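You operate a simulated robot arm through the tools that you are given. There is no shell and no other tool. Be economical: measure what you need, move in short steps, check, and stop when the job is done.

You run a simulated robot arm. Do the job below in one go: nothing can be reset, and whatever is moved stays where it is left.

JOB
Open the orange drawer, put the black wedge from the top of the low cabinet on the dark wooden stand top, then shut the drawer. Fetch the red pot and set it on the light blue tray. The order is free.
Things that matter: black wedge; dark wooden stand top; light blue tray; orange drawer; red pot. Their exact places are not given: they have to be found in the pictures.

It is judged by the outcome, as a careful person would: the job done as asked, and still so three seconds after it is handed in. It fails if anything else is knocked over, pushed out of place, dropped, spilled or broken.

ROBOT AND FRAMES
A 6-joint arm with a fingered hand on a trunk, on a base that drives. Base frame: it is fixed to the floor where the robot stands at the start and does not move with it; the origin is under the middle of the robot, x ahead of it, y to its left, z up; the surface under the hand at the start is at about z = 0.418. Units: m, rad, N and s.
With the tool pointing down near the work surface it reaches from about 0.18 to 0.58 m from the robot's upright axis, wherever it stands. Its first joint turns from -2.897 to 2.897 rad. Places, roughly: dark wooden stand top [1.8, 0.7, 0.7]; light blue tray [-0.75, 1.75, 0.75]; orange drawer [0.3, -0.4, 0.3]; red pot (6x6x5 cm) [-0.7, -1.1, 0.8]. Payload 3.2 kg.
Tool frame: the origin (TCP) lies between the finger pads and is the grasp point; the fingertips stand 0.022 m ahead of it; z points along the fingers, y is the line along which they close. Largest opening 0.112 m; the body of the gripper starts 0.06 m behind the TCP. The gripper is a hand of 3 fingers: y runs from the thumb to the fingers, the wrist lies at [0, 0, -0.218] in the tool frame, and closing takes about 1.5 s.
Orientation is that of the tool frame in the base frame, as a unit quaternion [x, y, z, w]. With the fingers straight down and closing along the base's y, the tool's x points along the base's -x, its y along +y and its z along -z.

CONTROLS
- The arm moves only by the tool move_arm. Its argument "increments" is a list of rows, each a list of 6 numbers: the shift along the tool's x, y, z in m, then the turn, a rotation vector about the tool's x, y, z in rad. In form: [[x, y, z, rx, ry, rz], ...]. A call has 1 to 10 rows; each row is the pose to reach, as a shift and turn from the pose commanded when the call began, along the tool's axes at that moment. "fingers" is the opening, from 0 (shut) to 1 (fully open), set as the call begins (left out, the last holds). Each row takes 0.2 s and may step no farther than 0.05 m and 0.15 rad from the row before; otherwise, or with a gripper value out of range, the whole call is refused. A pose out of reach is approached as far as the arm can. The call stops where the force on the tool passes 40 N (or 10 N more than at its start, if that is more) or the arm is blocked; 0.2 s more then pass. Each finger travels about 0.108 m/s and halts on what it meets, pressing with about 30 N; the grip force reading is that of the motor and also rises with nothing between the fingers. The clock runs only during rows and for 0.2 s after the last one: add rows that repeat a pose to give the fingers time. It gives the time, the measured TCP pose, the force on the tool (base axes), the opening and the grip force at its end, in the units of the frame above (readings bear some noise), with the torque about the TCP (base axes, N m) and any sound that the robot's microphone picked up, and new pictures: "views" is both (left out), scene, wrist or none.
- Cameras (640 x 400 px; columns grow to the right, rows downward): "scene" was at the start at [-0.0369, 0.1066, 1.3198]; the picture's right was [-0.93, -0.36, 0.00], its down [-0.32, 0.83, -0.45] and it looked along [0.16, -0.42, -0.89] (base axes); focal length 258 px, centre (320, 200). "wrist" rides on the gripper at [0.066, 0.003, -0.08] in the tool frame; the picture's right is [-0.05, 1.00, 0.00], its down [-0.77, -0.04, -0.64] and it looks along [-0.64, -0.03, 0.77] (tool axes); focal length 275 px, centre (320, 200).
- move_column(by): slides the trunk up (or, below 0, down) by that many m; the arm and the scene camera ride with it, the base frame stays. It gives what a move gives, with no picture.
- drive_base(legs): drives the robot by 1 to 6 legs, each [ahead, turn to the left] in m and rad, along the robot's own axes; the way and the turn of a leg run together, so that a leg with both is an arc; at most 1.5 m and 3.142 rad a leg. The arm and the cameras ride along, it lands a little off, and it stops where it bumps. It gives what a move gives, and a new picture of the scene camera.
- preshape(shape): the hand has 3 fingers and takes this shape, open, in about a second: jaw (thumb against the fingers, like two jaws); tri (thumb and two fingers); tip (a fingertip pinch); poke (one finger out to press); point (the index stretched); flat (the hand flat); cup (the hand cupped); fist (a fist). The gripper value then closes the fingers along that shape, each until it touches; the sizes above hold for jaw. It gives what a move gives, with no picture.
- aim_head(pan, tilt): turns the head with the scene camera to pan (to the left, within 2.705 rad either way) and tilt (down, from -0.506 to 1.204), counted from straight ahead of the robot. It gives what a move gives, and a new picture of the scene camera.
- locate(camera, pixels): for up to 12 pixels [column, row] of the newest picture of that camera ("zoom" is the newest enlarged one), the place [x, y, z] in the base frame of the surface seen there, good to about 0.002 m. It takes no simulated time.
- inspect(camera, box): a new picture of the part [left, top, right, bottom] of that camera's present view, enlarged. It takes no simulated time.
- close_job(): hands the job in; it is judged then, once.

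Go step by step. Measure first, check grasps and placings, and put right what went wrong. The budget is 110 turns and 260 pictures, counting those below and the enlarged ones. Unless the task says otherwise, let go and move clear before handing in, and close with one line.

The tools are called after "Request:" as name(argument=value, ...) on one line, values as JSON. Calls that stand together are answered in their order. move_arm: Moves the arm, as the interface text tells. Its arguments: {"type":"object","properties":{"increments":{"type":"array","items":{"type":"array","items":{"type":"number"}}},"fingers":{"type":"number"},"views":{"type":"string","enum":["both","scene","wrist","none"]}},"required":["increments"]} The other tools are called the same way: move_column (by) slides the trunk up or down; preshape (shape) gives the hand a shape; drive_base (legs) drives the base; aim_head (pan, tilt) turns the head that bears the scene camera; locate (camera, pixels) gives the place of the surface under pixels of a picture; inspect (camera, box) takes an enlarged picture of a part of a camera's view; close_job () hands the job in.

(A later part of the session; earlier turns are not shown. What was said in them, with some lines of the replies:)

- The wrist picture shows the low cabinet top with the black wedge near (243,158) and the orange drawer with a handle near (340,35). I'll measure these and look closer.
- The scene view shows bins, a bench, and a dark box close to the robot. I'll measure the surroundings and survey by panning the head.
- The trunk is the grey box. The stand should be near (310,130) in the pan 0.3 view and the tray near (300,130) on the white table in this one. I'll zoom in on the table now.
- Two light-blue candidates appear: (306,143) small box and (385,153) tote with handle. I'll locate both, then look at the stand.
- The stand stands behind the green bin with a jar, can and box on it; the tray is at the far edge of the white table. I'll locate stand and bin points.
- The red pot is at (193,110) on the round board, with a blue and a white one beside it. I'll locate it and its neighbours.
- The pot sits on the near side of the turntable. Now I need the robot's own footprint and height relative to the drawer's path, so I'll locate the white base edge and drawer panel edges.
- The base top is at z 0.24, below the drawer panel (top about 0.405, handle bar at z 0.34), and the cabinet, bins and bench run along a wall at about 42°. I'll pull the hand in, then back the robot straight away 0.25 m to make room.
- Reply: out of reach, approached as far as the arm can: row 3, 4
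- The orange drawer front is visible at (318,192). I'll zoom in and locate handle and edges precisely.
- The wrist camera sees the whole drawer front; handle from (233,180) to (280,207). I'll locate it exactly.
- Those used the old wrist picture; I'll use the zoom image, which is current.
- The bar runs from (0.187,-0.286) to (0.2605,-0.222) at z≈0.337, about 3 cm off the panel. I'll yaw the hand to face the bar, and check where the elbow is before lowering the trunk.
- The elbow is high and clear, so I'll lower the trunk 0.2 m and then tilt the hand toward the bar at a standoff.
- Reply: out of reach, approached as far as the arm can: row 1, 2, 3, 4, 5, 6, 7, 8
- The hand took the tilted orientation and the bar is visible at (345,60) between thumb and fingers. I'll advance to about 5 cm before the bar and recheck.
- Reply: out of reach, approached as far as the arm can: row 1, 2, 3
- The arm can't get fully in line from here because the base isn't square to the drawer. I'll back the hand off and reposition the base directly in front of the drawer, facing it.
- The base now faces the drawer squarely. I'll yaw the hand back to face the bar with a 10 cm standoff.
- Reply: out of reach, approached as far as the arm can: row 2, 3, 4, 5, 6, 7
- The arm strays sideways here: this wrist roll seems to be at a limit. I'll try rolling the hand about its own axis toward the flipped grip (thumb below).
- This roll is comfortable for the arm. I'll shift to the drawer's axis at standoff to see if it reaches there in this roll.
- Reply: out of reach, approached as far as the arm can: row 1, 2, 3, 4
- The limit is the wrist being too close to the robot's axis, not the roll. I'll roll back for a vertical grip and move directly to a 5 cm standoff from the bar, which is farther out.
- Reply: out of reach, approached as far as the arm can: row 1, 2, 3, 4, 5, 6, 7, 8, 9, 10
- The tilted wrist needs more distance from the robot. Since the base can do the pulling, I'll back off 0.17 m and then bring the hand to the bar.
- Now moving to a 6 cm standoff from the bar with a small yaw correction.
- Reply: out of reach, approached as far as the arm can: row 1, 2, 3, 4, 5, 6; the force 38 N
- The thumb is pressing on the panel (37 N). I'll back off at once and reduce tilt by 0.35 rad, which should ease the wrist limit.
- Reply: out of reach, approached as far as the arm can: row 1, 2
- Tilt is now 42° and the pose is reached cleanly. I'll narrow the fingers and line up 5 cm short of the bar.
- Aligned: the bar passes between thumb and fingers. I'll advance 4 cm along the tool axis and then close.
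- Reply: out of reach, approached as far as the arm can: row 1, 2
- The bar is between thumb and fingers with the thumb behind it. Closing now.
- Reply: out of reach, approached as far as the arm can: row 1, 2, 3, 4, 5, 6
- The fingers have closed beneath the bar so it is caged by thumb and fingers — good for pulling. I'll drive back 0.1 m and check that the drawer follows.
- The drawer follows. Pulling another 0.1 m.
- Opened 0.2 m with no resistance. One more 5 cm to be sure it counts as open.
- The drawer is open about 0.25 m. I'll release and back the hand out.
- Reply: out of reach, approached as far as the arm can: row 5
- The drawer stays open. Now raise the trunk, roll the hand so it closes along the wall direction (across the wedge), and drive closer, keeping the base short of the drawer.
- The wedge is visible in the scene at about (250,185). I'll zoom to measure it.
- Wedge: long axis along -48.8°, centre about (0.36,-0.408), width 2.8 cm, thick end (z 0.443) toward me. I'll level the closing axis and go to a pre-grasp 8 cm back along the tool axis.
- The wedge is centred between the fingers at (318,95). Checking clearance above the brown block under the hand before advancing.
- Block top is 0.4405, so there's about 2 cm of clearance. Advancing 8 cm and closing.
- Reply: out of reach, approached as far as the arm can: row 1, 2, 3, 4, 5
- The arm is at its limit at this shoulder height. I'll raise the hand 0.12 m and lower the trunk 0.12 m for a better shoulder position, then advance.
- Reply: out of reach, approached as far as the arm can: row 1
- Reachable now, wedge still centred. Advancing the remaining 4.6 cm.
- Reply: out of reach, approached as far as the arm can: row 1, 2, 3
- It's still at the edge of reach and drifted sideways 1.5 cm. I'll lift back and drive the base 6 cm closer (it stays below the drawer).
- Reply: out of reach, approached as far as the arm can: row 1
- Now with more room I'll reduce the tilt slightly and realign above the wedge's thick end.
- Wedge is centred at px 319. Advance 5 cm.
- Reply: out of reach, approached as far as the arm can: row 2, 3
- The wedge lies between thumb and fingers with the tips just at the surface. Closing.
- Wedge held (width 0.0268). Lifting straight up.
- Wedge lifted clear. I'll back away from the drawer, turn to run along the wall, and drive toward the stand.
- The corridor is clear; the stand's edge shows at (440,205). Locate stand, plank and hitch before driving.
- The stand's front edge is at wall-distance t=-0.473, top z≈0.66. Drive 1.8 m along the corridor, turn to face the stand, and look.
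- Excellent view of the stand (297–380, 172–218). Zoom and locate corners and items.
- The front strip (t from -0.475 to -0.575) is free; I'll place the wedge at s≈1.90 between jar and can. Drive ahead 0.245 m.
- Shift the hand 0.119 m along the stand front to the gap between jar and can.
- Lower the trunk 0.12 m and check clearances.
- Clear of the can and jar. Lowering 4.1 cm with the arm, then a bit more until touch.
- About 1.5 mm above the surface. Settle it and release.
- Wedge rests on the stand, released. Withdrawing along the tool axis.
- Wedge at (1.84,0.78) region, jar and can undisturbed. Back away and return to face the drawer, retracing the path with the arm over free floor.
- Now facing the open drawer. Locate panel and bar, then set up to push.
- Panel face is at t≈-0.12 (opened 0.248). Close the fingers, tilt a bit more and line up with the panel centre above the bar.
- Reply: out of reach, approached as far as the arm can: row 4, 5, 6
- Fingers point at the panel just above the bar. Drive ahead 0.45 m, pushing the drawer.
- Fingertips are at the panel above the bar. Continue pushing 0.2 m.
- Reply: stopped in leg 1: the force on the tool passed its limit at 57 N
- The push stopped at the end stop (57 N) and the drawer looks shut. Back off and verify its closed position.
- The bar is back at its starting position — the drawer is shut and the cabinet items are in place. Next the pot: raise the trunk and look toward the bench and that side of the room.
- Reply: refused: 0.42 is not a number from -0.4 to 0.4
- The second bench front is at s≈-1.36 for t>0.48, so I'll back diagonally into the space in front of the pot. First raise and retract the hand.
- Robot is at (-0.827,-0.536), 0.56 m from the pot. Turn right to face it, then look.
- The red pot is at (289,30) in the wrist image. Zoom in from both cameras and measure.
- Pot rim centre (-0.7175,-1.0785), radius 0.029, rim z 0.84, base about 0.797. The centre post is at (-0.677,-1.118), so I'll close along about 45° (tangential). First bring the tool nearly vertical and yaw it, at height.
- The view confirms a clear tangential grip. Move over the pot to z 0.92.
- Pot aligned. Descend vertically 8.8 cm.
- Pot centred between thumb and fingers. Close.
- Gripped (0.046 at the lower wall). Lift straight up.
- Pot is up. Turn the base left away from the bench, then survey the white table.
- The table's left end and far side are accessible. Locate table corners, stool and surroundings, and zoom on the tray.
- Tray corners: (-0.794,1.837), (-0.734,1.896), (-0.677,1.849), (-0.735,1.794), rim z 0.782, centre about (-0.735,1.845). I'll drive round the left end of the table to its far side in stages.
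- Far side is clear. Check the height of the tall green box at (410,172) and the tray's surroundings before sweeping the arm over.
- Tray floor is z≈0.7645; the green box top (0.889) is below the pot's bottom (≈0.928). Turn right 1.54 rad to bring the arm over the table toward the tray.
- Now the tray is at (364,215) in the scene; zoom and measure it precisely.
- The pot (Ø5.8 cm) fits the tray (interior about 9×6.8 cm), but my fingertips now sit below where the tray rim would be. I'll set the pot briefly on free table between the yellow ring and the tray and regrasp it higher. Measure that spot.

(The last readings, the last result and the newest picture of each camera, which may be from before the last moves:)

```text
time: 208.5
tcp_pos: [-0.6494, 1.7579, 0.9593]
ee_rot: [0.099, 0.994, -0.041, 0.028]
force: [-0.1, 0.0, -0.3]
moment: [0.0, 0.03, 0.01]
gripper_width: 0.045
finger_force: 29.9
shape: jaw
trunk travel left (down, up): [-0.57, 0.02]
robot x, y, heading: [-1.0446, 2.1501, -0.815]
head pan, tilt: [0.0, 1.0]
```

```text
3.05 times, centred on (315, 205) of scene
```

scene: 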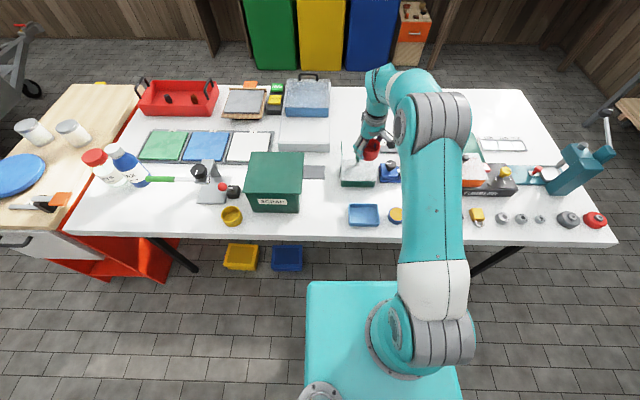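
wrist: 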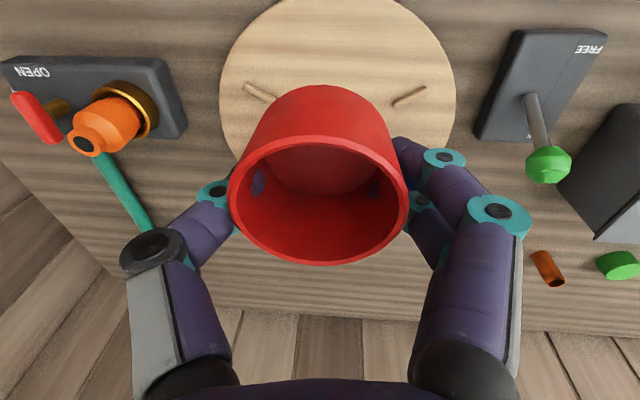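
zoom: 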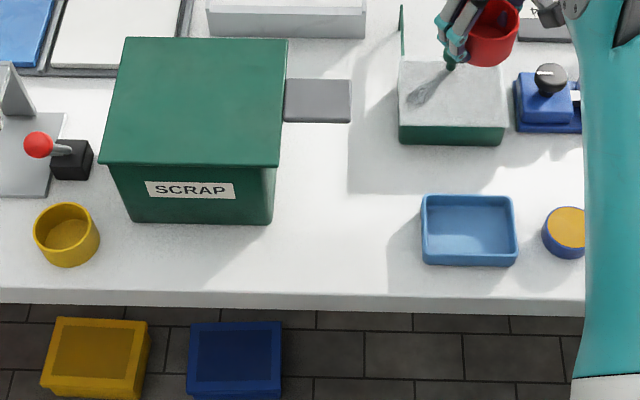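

Free spot chosen at (-0.628,1.910), closing along the table's depth direction. First yaw the hand about vertical by 0.93 rad at height.

Request:
move_arm(increments=[[0, 0, 0, -0.0085, -0.0101, -0.1323], [0, 0, 0, -0.017, -0.0203, -0.2646], [0, 0, 0, -0.0255, -0.0304, -0.3969], [0, 0, 0, -0.034, -0.0406, -0.5291], [0, 0, 0, -0.0425, -0.0507, -0.6614], [0, 0, 0, -0.051, -0.0609, -0.7937], [0, 0, 0, -0.0595, -0.071, -0.926]])

```text
time: 210.1
tcp_pos: [-0.6363, 1.8469, 0.918]
ee_rot: [-0.336, 0.94, -0.06, 0.021]
force: [-0.2, -0.9, -0.3]
moment: [-0.04, 0.0, -0.01]
gripper_width: 0.0445
finger_force: 29.5
shape: jaw
out of reach, approached as far as the arm can: row 5, 6, 7
trunk travel left (down, up): [-0.57, 0.02]
robot x, y, heading: [-1.0466, 2.1502, -0.815]
head pan, tilt: [0.0, 1.0]
```

scene: 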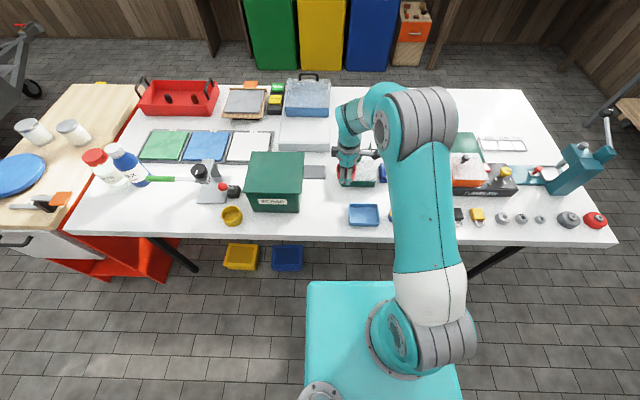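
wrist: 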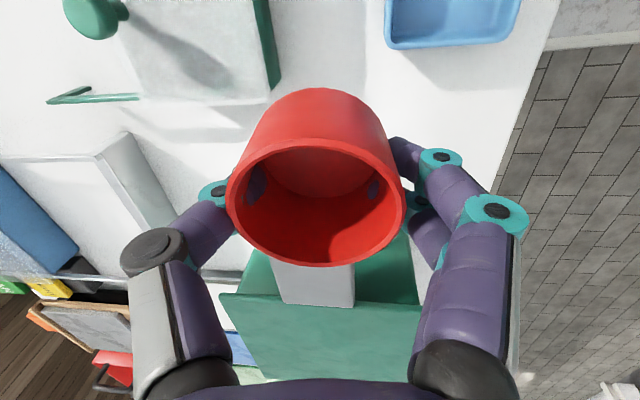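

The wrist reached a limit near the end; the pot is tilted a few degrees. I'll undo 0.2 rad of yaw, restore the upright attitude and move above the chosen spot.

Request:
move_arm(increments=[[0, 0, -0.005, -0.025, -0.02, 0.1], [-0.0156, 0.0144, -0.005, -0.051, -0.04, 0.2], [-0.031, 0.029, -0.005, -0.051, -0.04, 0.2], [-0.0469, 0.0432, -0.0056, -0.051, -0.04, 0.2], [-0.0469, 0.0432, -0.0056, -0.051, -0.04, 0.2]])

```text
time: 211.3
tcp_pos: [-0.6278, 1.9103, 0.9188]
ee_rot: [-0.241, 0.969, -0.027, 0.037]
force: [-0.3, -0.5, 0.0]
moment: [0.02, 0.0, 0.01]
gripper_width: 0.0447
finger_force: 29.9
shape: jaw
trunk travel left (down, up): [-0.57, 0.02]
robot x, y, heading: [-1.0463, 2.1539, -0.817]
head pan, tilt: [0.0, 1.0]
```

scene: 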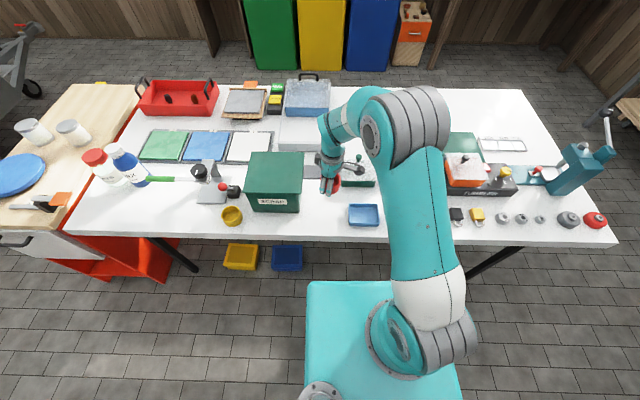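
wrist: 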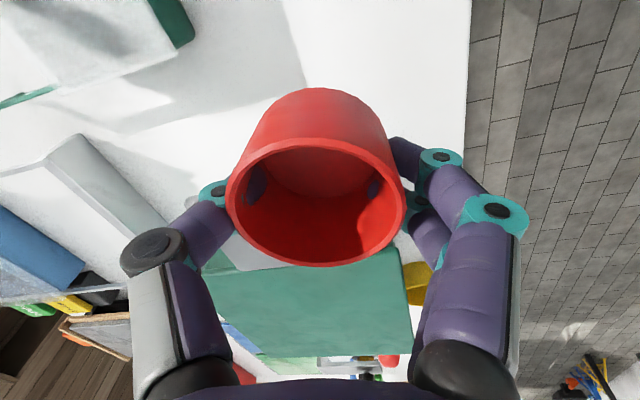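

Upright attitude restored, and clear of the green box. Descend vertically to set the pot on the table.

Request:
move_arm(increments=[[0.0025, 0.003, 0.042, 0, 0, 0], [0.005, 0.006, 0.084, 0, 0, 0], [0.0065, 0.0077, 0.11, 0, 0, 0], [0.0074, 0.0088, 0.1255, 0, 0, 0], [0.0074, 0.0088, 0.1255, 0, 0, 0]])

```text
time: 212.5
tcp_pos: [-0.6301, 1.9108, 0.7923]
ee_rot: [-0.241, 0.97, -0.026, 0.037]
force: [0.8, 0.7, -0.5]
moment: [-0.02, 0.01, 0.0]
gripper_width: 0.0443
finger_force: 30.7
shape: jaw
trunk travel left (down, up): [-0.57, 0.02]
robot x, y, heading: [-1.0432, 2.1511, -0.817]
head pan, tilt: [0.0, 1.0]
```

scene: 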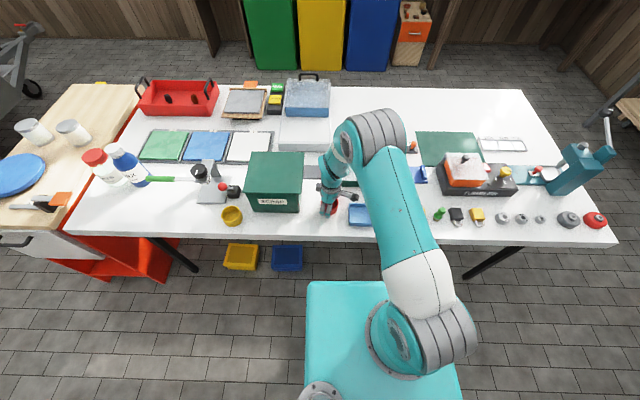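
wrist: 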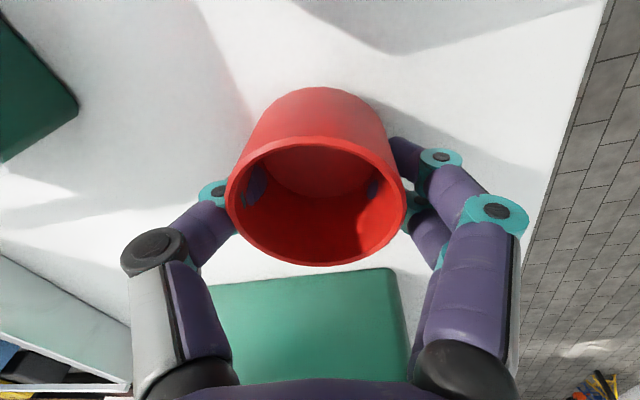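

Close to the table. Lower in small steps until contact.

Request:
move_arm(increments=[[0, 0, 0.001, 0, 0, 0], [0, 0, 0.002, 0, 0, 0], [0, 0, 0.002, 0, 0, 0]], views="none")

Request:
inspect(camera="scene", box=[300, 170, 390, 240])

```text
time: 213.3
tcp_pos: [-0.6284, 1.9109, 0.7896]
ee_rot: [-0.241, 0.97, -0.027, 0.037]
force: [0.6, 1.0, 0.0]
moment: [-0.05, 0.0, 0.01]
gripper_width: 0.0444
finger_force: 30.2
shape: jaw
trunk travel left (down, up): [-0.57, 0.02]
robot x, y, heading: [-1.0484, 2.1503, -0.817]
head pan, tilt: [0.0, 1.0]
```

```text
5.71 times, centred on (345, 205) of scene
```

zoom: 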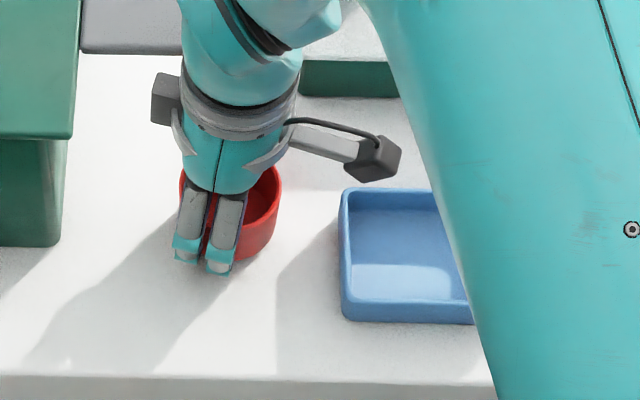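

No contact yet (force ≈0). Continue down a few mm.

Request:
move_arm(increments=[[0, 0, 0.001, 0, 0, 0], [0, 0, 0.002, 0, 0, 0], [0, 0, 0.003, 0, 0, 0], [0, 0, 0.003, 0, 0, 0]], views="none")

```text
time: 214.3
tcp_pos: [-0.627, 1.9102, 0.7887]
ee_rot: [-0.241, 0.969, -0.027, 0.037]
force: [0.9, -0.4, 12.1]
moment: [0.19, 0.09, -0.04]
gripper_width: 0.0448
finger_force: 30.1
shape: jaw
trunk travel left (down, up): [-0.57, 0.02]
robot x, y, heading: [-1.0451, 2.1497, -0.815]
head pan, tilt: [0.0, 1.0]
```

Contact at 12 N. Release, raise 1.6 cm and regrasp nearer the rim.

Request:
move_arm(increments=[[0, 0, -0.001, 0, 0, 0], [0, 0, -0.001, 0, 0, 0], [0, 0, -0.001, 0, 0, 0], [0, 0, -0.001, 0, 0, 0]], fingers=0.8, views="none")

Request:
move_arm(increments=[[-0.0005, -0.0006, -0.008, 0, 0, 0], [-0.001, -0.0011, -0.016, 0, 0, 0], [-0.001, -0.0011, -0.016, 0, 0, 0]])

Request:
locate(camera="wrist", pixels=[[320, 265], [235, 205], [400, 205], [320, 145], [320, 180]])

```text
time: 215.3
tcp_pos: [-0.6276, 1.9105, 0.7887]
ee_rot: [-0.241, 0.97, -0.026, 0.038]
force: [-1.0, -0.4, 0.0]
moment: [-0.01, -0.01, 0.01]
gripper_width: 0.0894
finger_force: 0.2
shape: jaw
trunk travel left (down, up): [-0.57, 0.02]
robot x, y, heading: [-1.0471, 2.1509, -0.816]
head pan, tilt: [0.0, 1.0]
```

```text
time: 216.1
tcp_pos: [-0.6286, 1.9103, 0.8047]
ee_rot: [-0.241, 0.97, -0.026, 0.037]
force: [-0.6, 1.1, -0.2]
moment: [0.02, -0.03, -0.05]
gripper_width: 0.0894
finger_force: 0.1
shape: jaw
trunk travel left (down, up): [-0.57, 0.02]
robot x, y, heading: [-1.0471, 2.1491, -0.818]
head pan, tilt: [0.0, 1.0]
```

scene: 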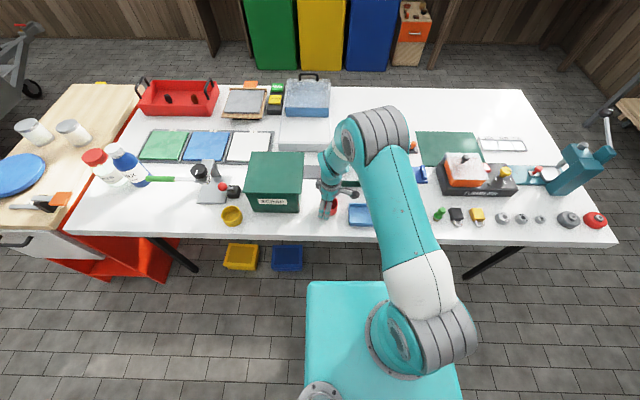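
wrist: 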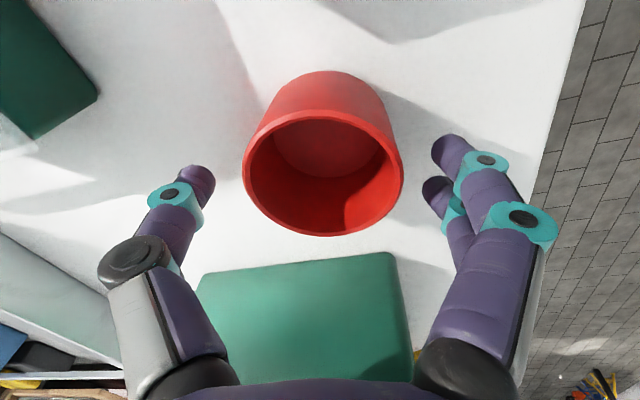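

```text
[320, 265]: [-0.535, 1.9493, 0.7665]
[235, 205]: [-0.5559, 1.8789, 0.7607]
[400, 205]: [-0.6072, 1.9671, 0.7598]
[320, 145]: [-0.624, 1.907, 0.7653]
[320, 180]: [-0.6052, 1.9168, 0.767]
```

Request:
locate(camera="wrist", pixels=[[246, 170], [399, 175], [320, 233], [325, 112], [280, 125], [365, 222], [270, 218]])

```text
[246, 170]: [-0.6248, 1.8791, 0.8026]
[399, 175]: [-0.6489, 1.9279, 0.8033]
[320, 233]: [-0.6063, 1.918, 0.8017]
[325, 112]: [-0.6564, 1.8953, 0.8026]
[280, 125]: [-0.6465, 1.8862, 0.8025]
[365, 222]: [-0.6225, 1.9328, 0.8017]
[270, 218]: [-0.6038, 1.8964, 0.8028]
```

Rim centre (-0.634,1.905), z 0.8025. Shift 6 mm to centre, rise 2.5 mm and close.

Request:
move_arm(increments=[[0.006, -0.002, -0.0025, 0, 0, 0], [0.006, -0.002, -0.0025, 0, 0, 0]], views="none")

Request:
move_arm(increments=[[0, 0, 0, 0, 0, 0], [0, 0, 0, 0, 0, 0], [0, 0, 0, 0, 0, 0], [0, 0, 0, 0, 0, 0], [0, 0, 0, 0, 0, 0], [0, 0, 0, 0, 0, 0]], fingers=0, views="wrist")

Request:
locate(camera="wrist", pixels=[[320, 228], [325, 108], [250, 165], [395, 165]])

```text
time: 216.7
tcp_pos: [-0.6325, 1.9055, 0.8058]
ee_rot: [-0.241, 0.969, -0.027, 0.037]
force: [0.2, -0.2, -0.4]
moment: [-0.02, 0.04, 0.02]
gripper_width: 0.0894
finger_force: 0.1
shape: jaw
trunk travel left (down, up): [-0.57, 0.02]
robot x, y, heading: [-1.0447, 2.153, -0.815]
head pan, tilt: [0.0, 1.0]
```

```text
time: 218.1
tcp_pos: [-0.6312, 1.9046, 0.8074]
ee_rot: [-0.241, 0.969, -0.026, 0.038]
force: [0.6, -0.4, -0.2]
moment: [-0.02, 0.01, 0.04]
gripper_width: 0.0483
finger_force: 30.0
shape: jaw
trunk travel left (down, up): [-0.57, 0.02]
robot x, y, heading: [-1.0467, 2.1523, -0.814]
head pan, tilt: [0.0, 1.0]
```

wrist: 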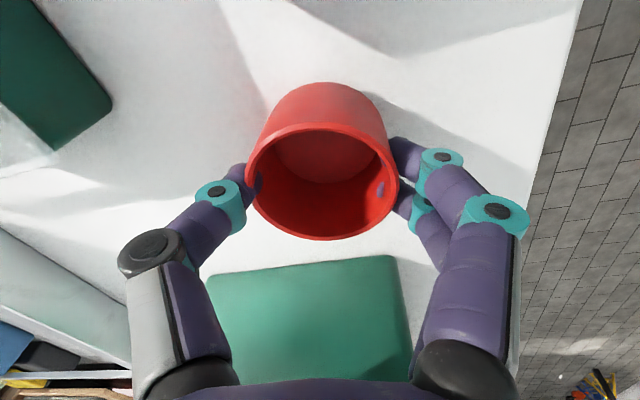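

```text
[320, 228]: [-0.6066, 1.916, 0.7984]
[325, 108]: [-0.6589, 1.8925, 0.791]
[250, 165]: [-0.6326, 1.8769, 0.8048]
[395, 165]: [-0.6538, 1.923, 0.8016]
```

Held. Lift 7 cm.

Request:
move_arm(increments=[[-0.0006, -0.0007, -0.01, 0, 0, 0], [-0.0024, -0.0028, -0.04, 0, 0, 0], [-0.0041, -0.0049, -0.07, 0, 0, 0], [-0.0041, -0.0049, -0.07, 0, 0, 0]])

Request:
locate(camera="wrist", pixels=[[246, 170], [397, 175], [320, 236], [325, 126], [280, 132], [365, 224], [270, 220]])

```text
time: 219.1
tcp_pos: [-0.6329, 1.9053, 0.8774]
ee_rot: [-0.24, 0.97, -0.027, 0.037]
force: [0.6, 0.8, -0.7]
moment: [0.0, -0.01, 0.0]
gripper_width: 0.0484
finger_force: 30.1
shape: jaw
trunk travel left (down, up): [-0.57, 0.02]
robot x, y, heading: [-1.0481, 2.1508, -0.814]
head pan, tilt: [0.0, 1.0]
```

scene: 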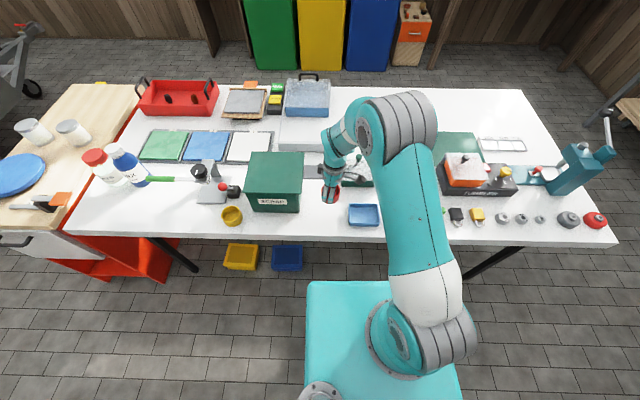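
wrist: 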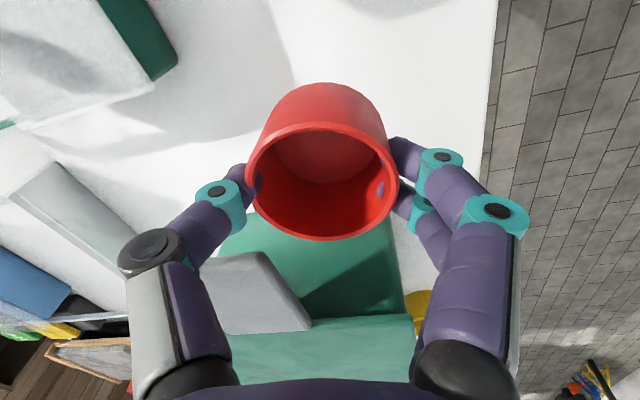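

```text
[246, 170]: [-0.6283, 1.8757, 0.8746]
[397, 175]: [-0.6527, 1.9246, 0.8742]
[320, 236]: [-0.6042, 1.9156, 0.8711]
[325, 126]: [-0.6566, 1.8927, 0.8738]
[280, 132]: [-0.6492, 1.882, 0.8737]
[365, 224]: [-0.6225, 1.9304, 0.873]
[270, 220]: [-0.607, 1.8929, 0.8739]
```

Rim centre (-0.631,1.904), level, essentially at the TCP. Move over the tray centre (-0.7365,1.8485).

Request:
move_arm(increments=[[0.04, 0, -0.002, 0, 0, 0], [0.08, 0, -0.005, 0, 0, 0], [0.1193, -0.0003, -0.007, 0, 0, 0], [0.1193, -0.0003, -0.007, 0, 0, 0]])

Request:
inspect(camera="scene", box=[320, 170, 410, 240])

```text
time: 220.1
tcp_pos: [-0.737, 1.8493, 0.8771]
ee_rot: [-0.239, 0.97, -0.03, 0.033]
force: [0.4, 0.8, -0.8]
moment: [0.01, -0.01, 0.02]
gripper_width: 0.0483
finger_force: 29.9
shape: jaw
trunk travel left (down, up): [-0.57, 0.02]
robot x, y, heading: [-1.0475, 2.15, -0.817]
head pan, tilt: [0.0, 1.0]
```

scene: 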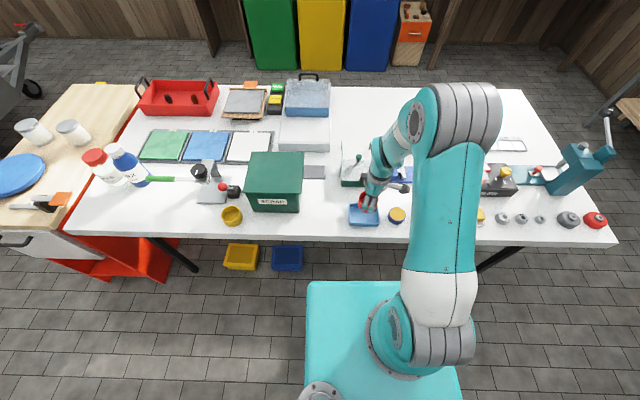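
wrist: 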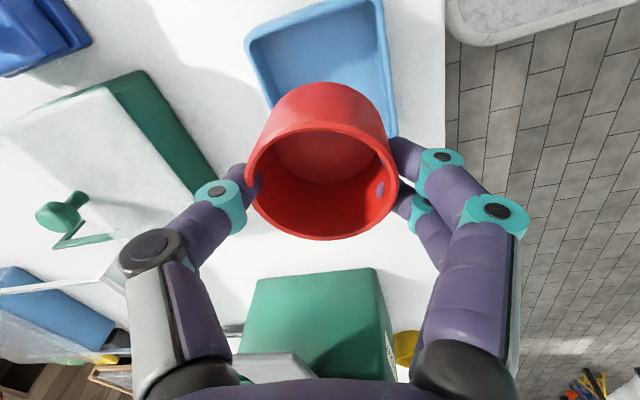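

```text
5.71 times, centred on (365, 205) of scene
```

zoom: 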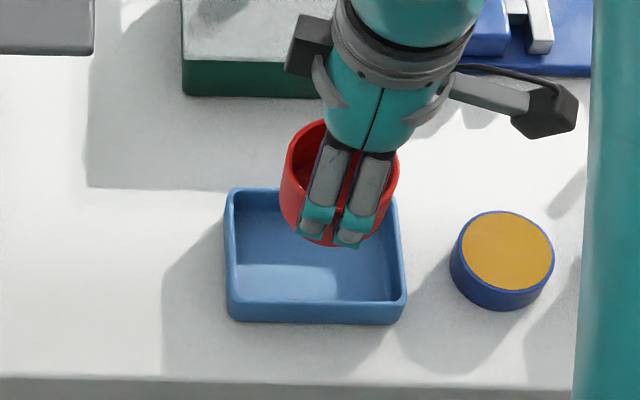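

Over the tray. Lower to just above the rim first and check lateral fit.

Request:
move_arm(increments=[[0.0009, 0.0015, 0.018, 0, 0, 0], [0.0018, 0.0027, 0.036, 0, 0, 0], [0.0018, 0.0027, 0.036, 0, 0, 0]], views="wrist")

Request:
inspect(camera="scene", box=[330, 185, 400, 235])

Request:
locate(camera="wrist", pixels=[[246, 170], [397, 175], [320, 236], [325, 126], [280, 132], [365, 224], [270, 220]])

```text
time: 220.9
tcp_pos: [-0.7366, 1.8505, 0.8409]
ee_rot: [-0.24, 0.97, -0.028, 0.034]
force: [0.8, -0.2, -0.9]
moment: [0.01, -0.01, 0.0]
gripper_width: 0.0483
finger_force: 30.0
shape: jaw
trunk travel left (down, up): [-0.57, 0.02]
robot x, y, heading: [-1.0451, 2.1531, -0.815]
head pan, tilt: [0.0, 1.0]
```

wrist: 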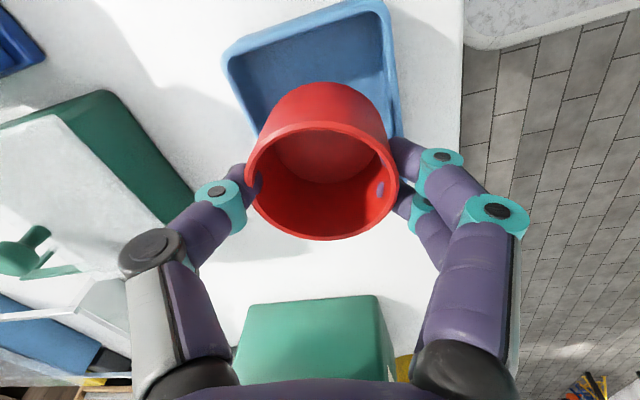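

```text
8.00 times, centred on (365, 210) of scene
```

zoom: 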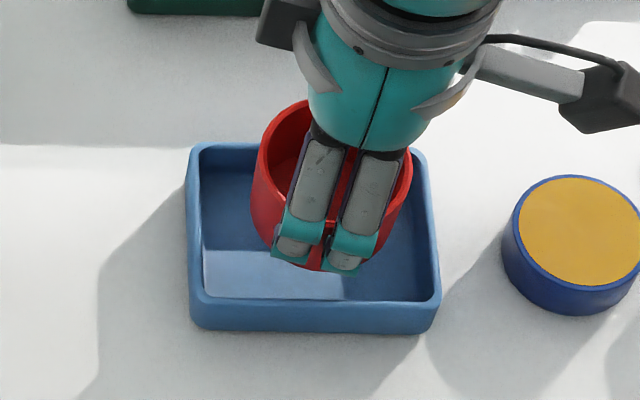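

```text
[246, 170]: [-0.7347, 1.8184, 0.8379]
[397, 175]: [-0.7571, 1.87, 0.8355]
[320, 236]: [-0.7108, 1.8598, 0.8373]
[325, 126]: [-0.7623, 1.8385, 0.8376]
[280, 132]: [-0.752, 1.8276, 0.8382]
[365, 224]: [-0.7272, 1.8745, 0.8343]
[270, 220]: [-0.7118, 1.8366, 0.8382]
```

Pot centre is at (-0.7367,1.849), matching the tray centre. Continue down into the tray.

Request:
move_arm(increments=[[0.0006, 0.0009, 0.012, 0, 0, 0], [0.001, 0.0015, 0.02, 0, 0, 0], [0.0013, 0.0019, 0.0255, 0, 0, 0], [0.0014, 0.0021, 0.028, 0, 0, 0], [0.0015, 0.0022, 0.0295, 0, 0, 0], [0.0015, 0.0022, 0.0295, 0, 0, 0]], views="wrist")

Request:
inspect(camera="scene", box=[330, 185, 400, 235])

```text
time: 222.3
tcp_pos: [-0.7369, 1.8507, 0.8118]
ee_rot: [-0.24, 0.97, -0.029, 0.034]
force: [0.2, 0.4, -0.6]
moment: [-0.02, 0.0, -0.04]
gripper_width: 0.0483
finger_force: 30.0
shape: jaw
trunk travel left (down, up): [-0.57, 0.02]
robot x, y, heading: [-1.0481, 2.1502, -0.815]
head pan, tilt: [0.0, 1.0]
```

wrist: 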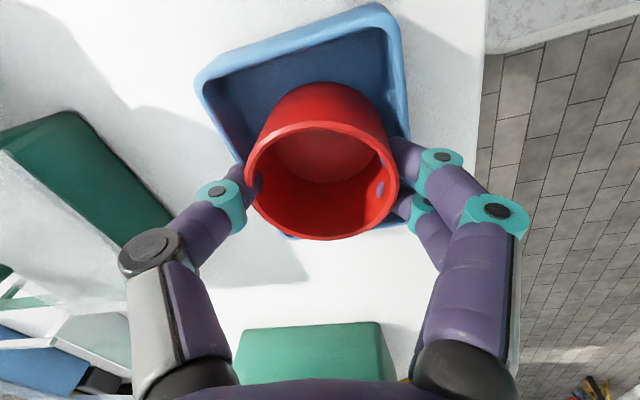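

```text
8.00 times, centred on (365, 210) of scene
```

zoom: 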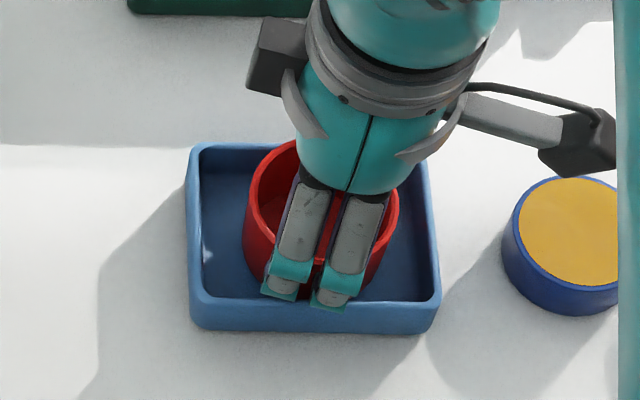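

Pot is inside the tray walls. Lower by millimetres until contact.

Request:
move_arm(increments=[[0, 0, 0.001, 0, 0, 0], [0, 0, 0.002, 0, 0, 0], [0, 0, 0.002, 0, 0, 0]], views="none")

```text
time: 223.1
tcp_pos: [-0.7371, 1.8524, 0.8094]
ee_rot: [-0.239, 0.97, -0.029, 0.033]
force: [0.9, 0.0, 5.4]
moment: [0.12, 0.04, 0.0]
gripper_width: 0.0482
finger_force: 30.1
shape: jaw
trunk travel left (down, up): [-0.57, 0.02]
robot x, y, heading: [-1.0452, 2.1514, -0.812]
head pan, tilt: [0.0, 1.0]
```

Contact (5 N). Open the fingers.

Request:
move_arm(increments=[[0, 0, -0.001, 0, 0, 0], [0, 0, -0.001, 0, 0, 0], [0, 0, -0.001, 0, 0, 0], [0, 0, -0.001, 0, 0, 0]], fingers=0.75, views="wrist")

```text
time: 224.1
tcp_pos: [-0.737, 1.8507, 0.8107]
ee_rot: [-0.24, 0.97, -0.029, 0.033]
force: [-0.6, 0.9, -0.6]
moment: [0.0, -0.02, 0.0]
gripper_width: 0.0836
finger_force: 0.0
shape: jaw
trunk travel left (down, up): [-0.57, 0.02]
robot x, y, heading: [-1.0451, 2.1527, -0.813]
head pan, tilt: [0.0, 1.0]
```

wrist: 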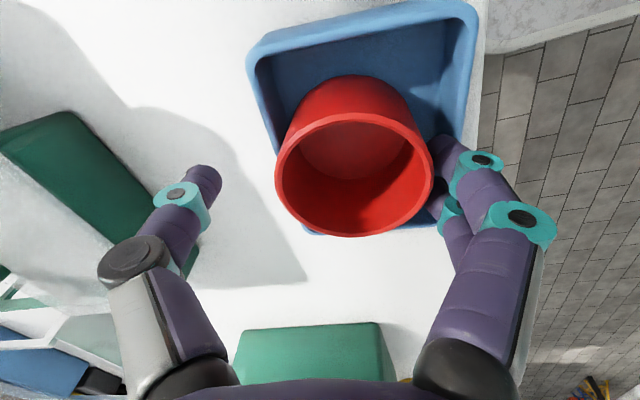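

The tray slid about a centimetre toward the finger side as the fingers opened. Lift straight up and inspect.

Request:
move_arm(increments=[[-0.0005, -0.0007, -0.01, 0, 0, 0], [-0.0015, -0.0022, -0.03, 0, 0, 0], [-0.0035, -0.0052, -0.07, 0, 0, 0], [-0.006, -0.009, -0.12, 0, 0, 0]])

Request:
inspect(camera="scene", box=[330, 185, 400, 245])

```text
refused: row 4 steps farther than a row can; nothing moved
```

```text
6.67 times, centred on (365, 215) of scene
```

zoom: 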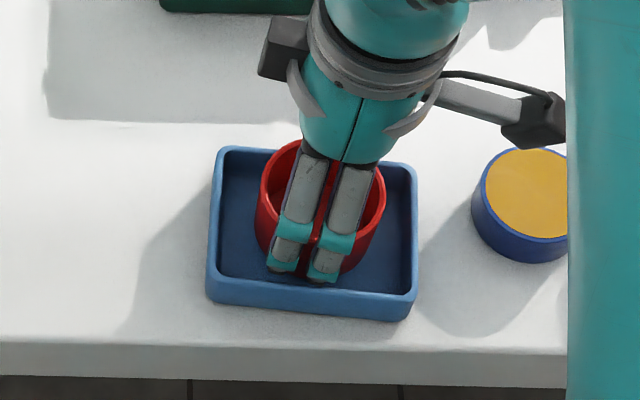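

Tray is still fully on the table with the pot standing inside it. Lift with valid steps.

Request:
move_arm(increments=[[-0.0005, -0.0007, -0.01, 0, 0, 0], [-0.0015, -0.0022, -0.03, 0, 0, 0], [-0.0035, -0.0052, -0.07, 0, 0, 0], [-0.0055, -0.0085, -0.11, 0, 0, 0], [-0.007, -0.01, -0.14, 0, 0, 0]])

Request:
inspect(camera="scene", box=[330, 185, 400, 245])

```text
time: 225.3
tcp_pos: [-0.7323, 1.8611, 0.9469]
ee_rot: [-0.237, 0.97, -0.031, 0.033]
force: [0.4, -0.2, -0.2]
moment: [-0.02, 0.02, -0.02]
gripper_width: 0.0835
finger_force: 0.0
shape: jaw
out of reach, approached as far as the arm can: row 4, 5
trunk travel left (down, up): [-0.57, 0.02]
robot x, y, heading: [-1.0479, 2.1523, -0.816]
head pan, tilt: [0.0, 1.0]
```

scene: 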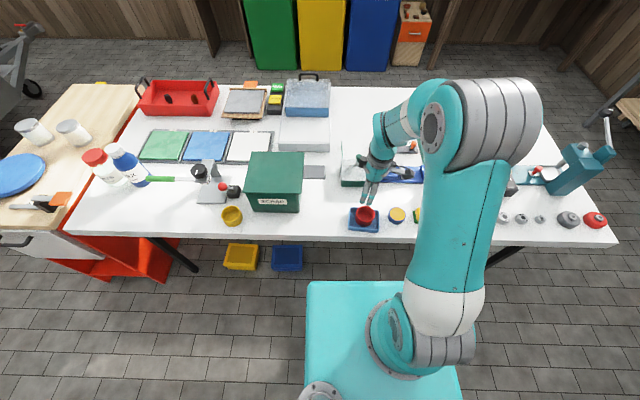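
wrist: 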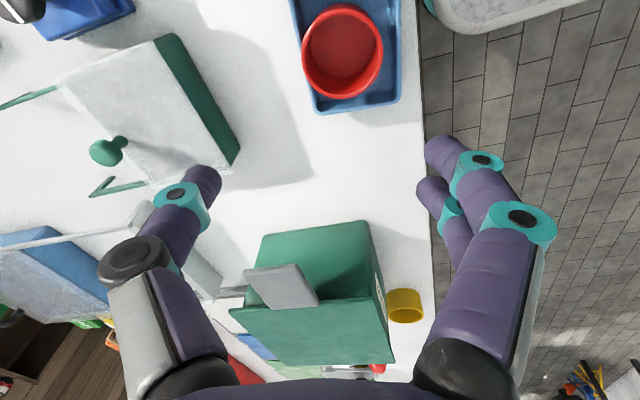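

```text
6.67 times, centred on (365, 215) of scene
```

zoom: 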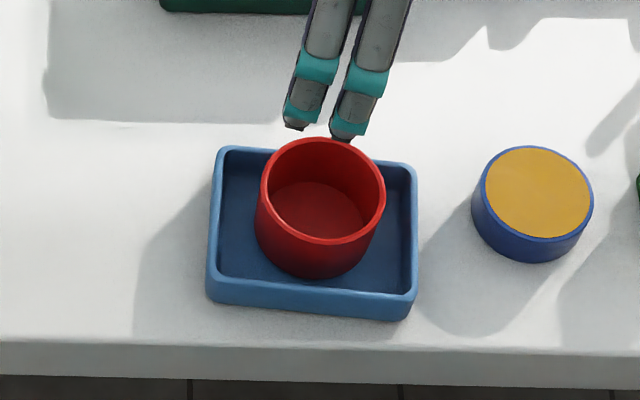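

The pot stands in the tray, tray fully on the table. Verify the rim is level and the pot base is on the tray floor.

Request:
locate(camera="zoom", pixels=[[264, 190], [381, 190], [320, 140], [320, 242], [320, 210], [215, 295], [405, 310], [240, 270], [320, 330]])

```text
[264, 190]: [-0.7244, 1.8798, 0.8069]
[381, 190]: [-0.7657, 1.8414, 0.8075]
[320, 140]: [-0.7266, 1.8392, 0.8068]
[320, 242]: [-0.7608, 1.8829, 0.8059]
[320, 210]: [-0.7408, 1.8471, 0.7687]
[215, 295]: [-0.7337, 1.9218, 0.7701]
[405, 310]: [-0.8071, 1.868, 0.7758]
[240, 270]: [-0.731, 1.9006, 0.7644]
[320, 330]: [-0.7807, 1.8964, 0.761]
```

Rim is level at 0.807 = tray floor + pot height, so the pot rests flat in the tray. Back away to be clear, with a final look.

Request:
drive_base(legs=[[-0.25, 0]])

Request:
aim_head(pan=0.15, tilt=0.45)

Request:
inspect(camera="scene", box=[180, 100, 480, 290])

```text
time: 227.1
tcp_pos: [-0.9045, 2.0415, 0.9464]
ee_rot: [-0.237, 0.971, -0.031, 0.033]
force: [0.5, -0.3, 0.5]
moment: [-0.01, 0.03, -0.02]
gripper_width: 0.0839
finger_force: 0.1
shape: jaw
trunk travel left (down, up): [-0.57, 0.02]
robot x, y, heading: [-1.2166, 2.3308, -0.814]
head pan, tilt: [0.0, 1.0]
```

scene: 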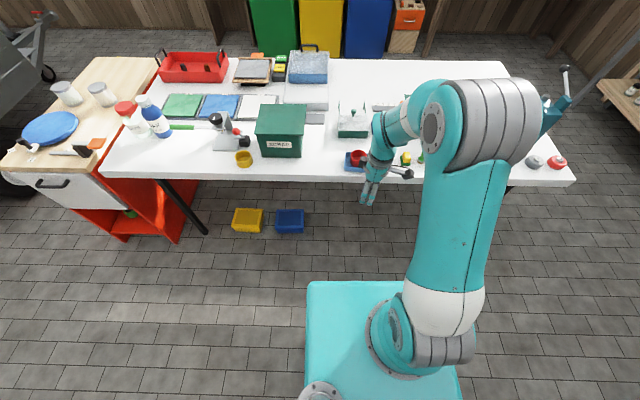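

```text
time: 228.1
tcp_pos: [-0.9029, 2.0413, 0.9462]
ee_rot: [-0.237, 0.97, -0.032, 0.033]
force: [-0.6, -0.5, -0.2]
moment: [0.0, -0.02, 0.0]
gripper_width: 0.0838
finger_force: 0.0
shape: jaw
trunk travel left (down, up): [-0.57, 0.02]
robot x, y, heading: [-1.218, 2.3315, -0.818]
head pan, tilt: [0.15, 0.45]
```

scene: 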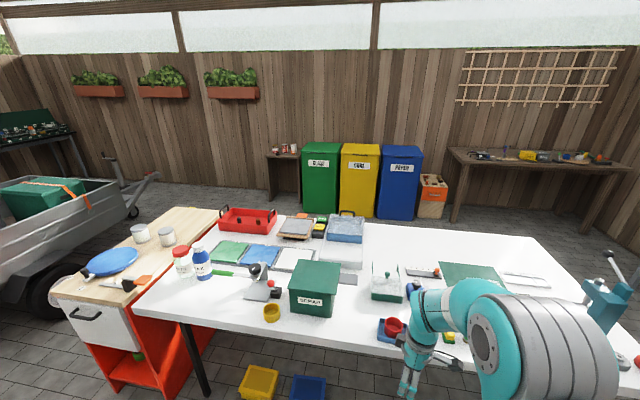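

```text
2.11 times, centred on (330, 195) of scene
```

zoom: 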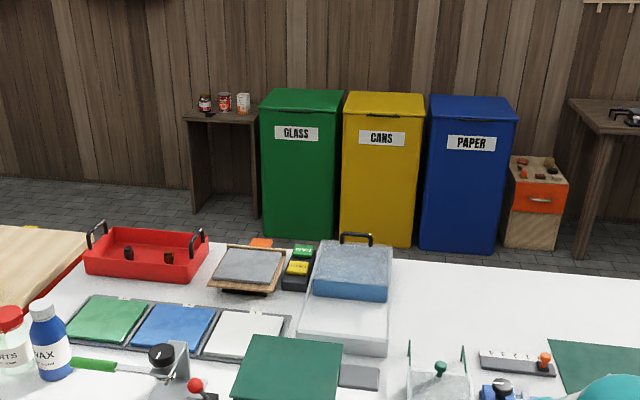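

The final pictures show the wedge on the stand, with the jar, can and box upright beside it. The drawer is shut, the pot stands in the tray, and the arm is clear, so I'm handing in.

Request:
close_job()

```text
The job is handed in.
```

The job is handed in: I opened the orange drawer, put the black wedge on the dark wooden stand, then shut the drawer, and the red pot now stands level in the light blue tray. The tray slid about 1 cm and turned slightly when I let go of the pot, but it is still fully on the table.
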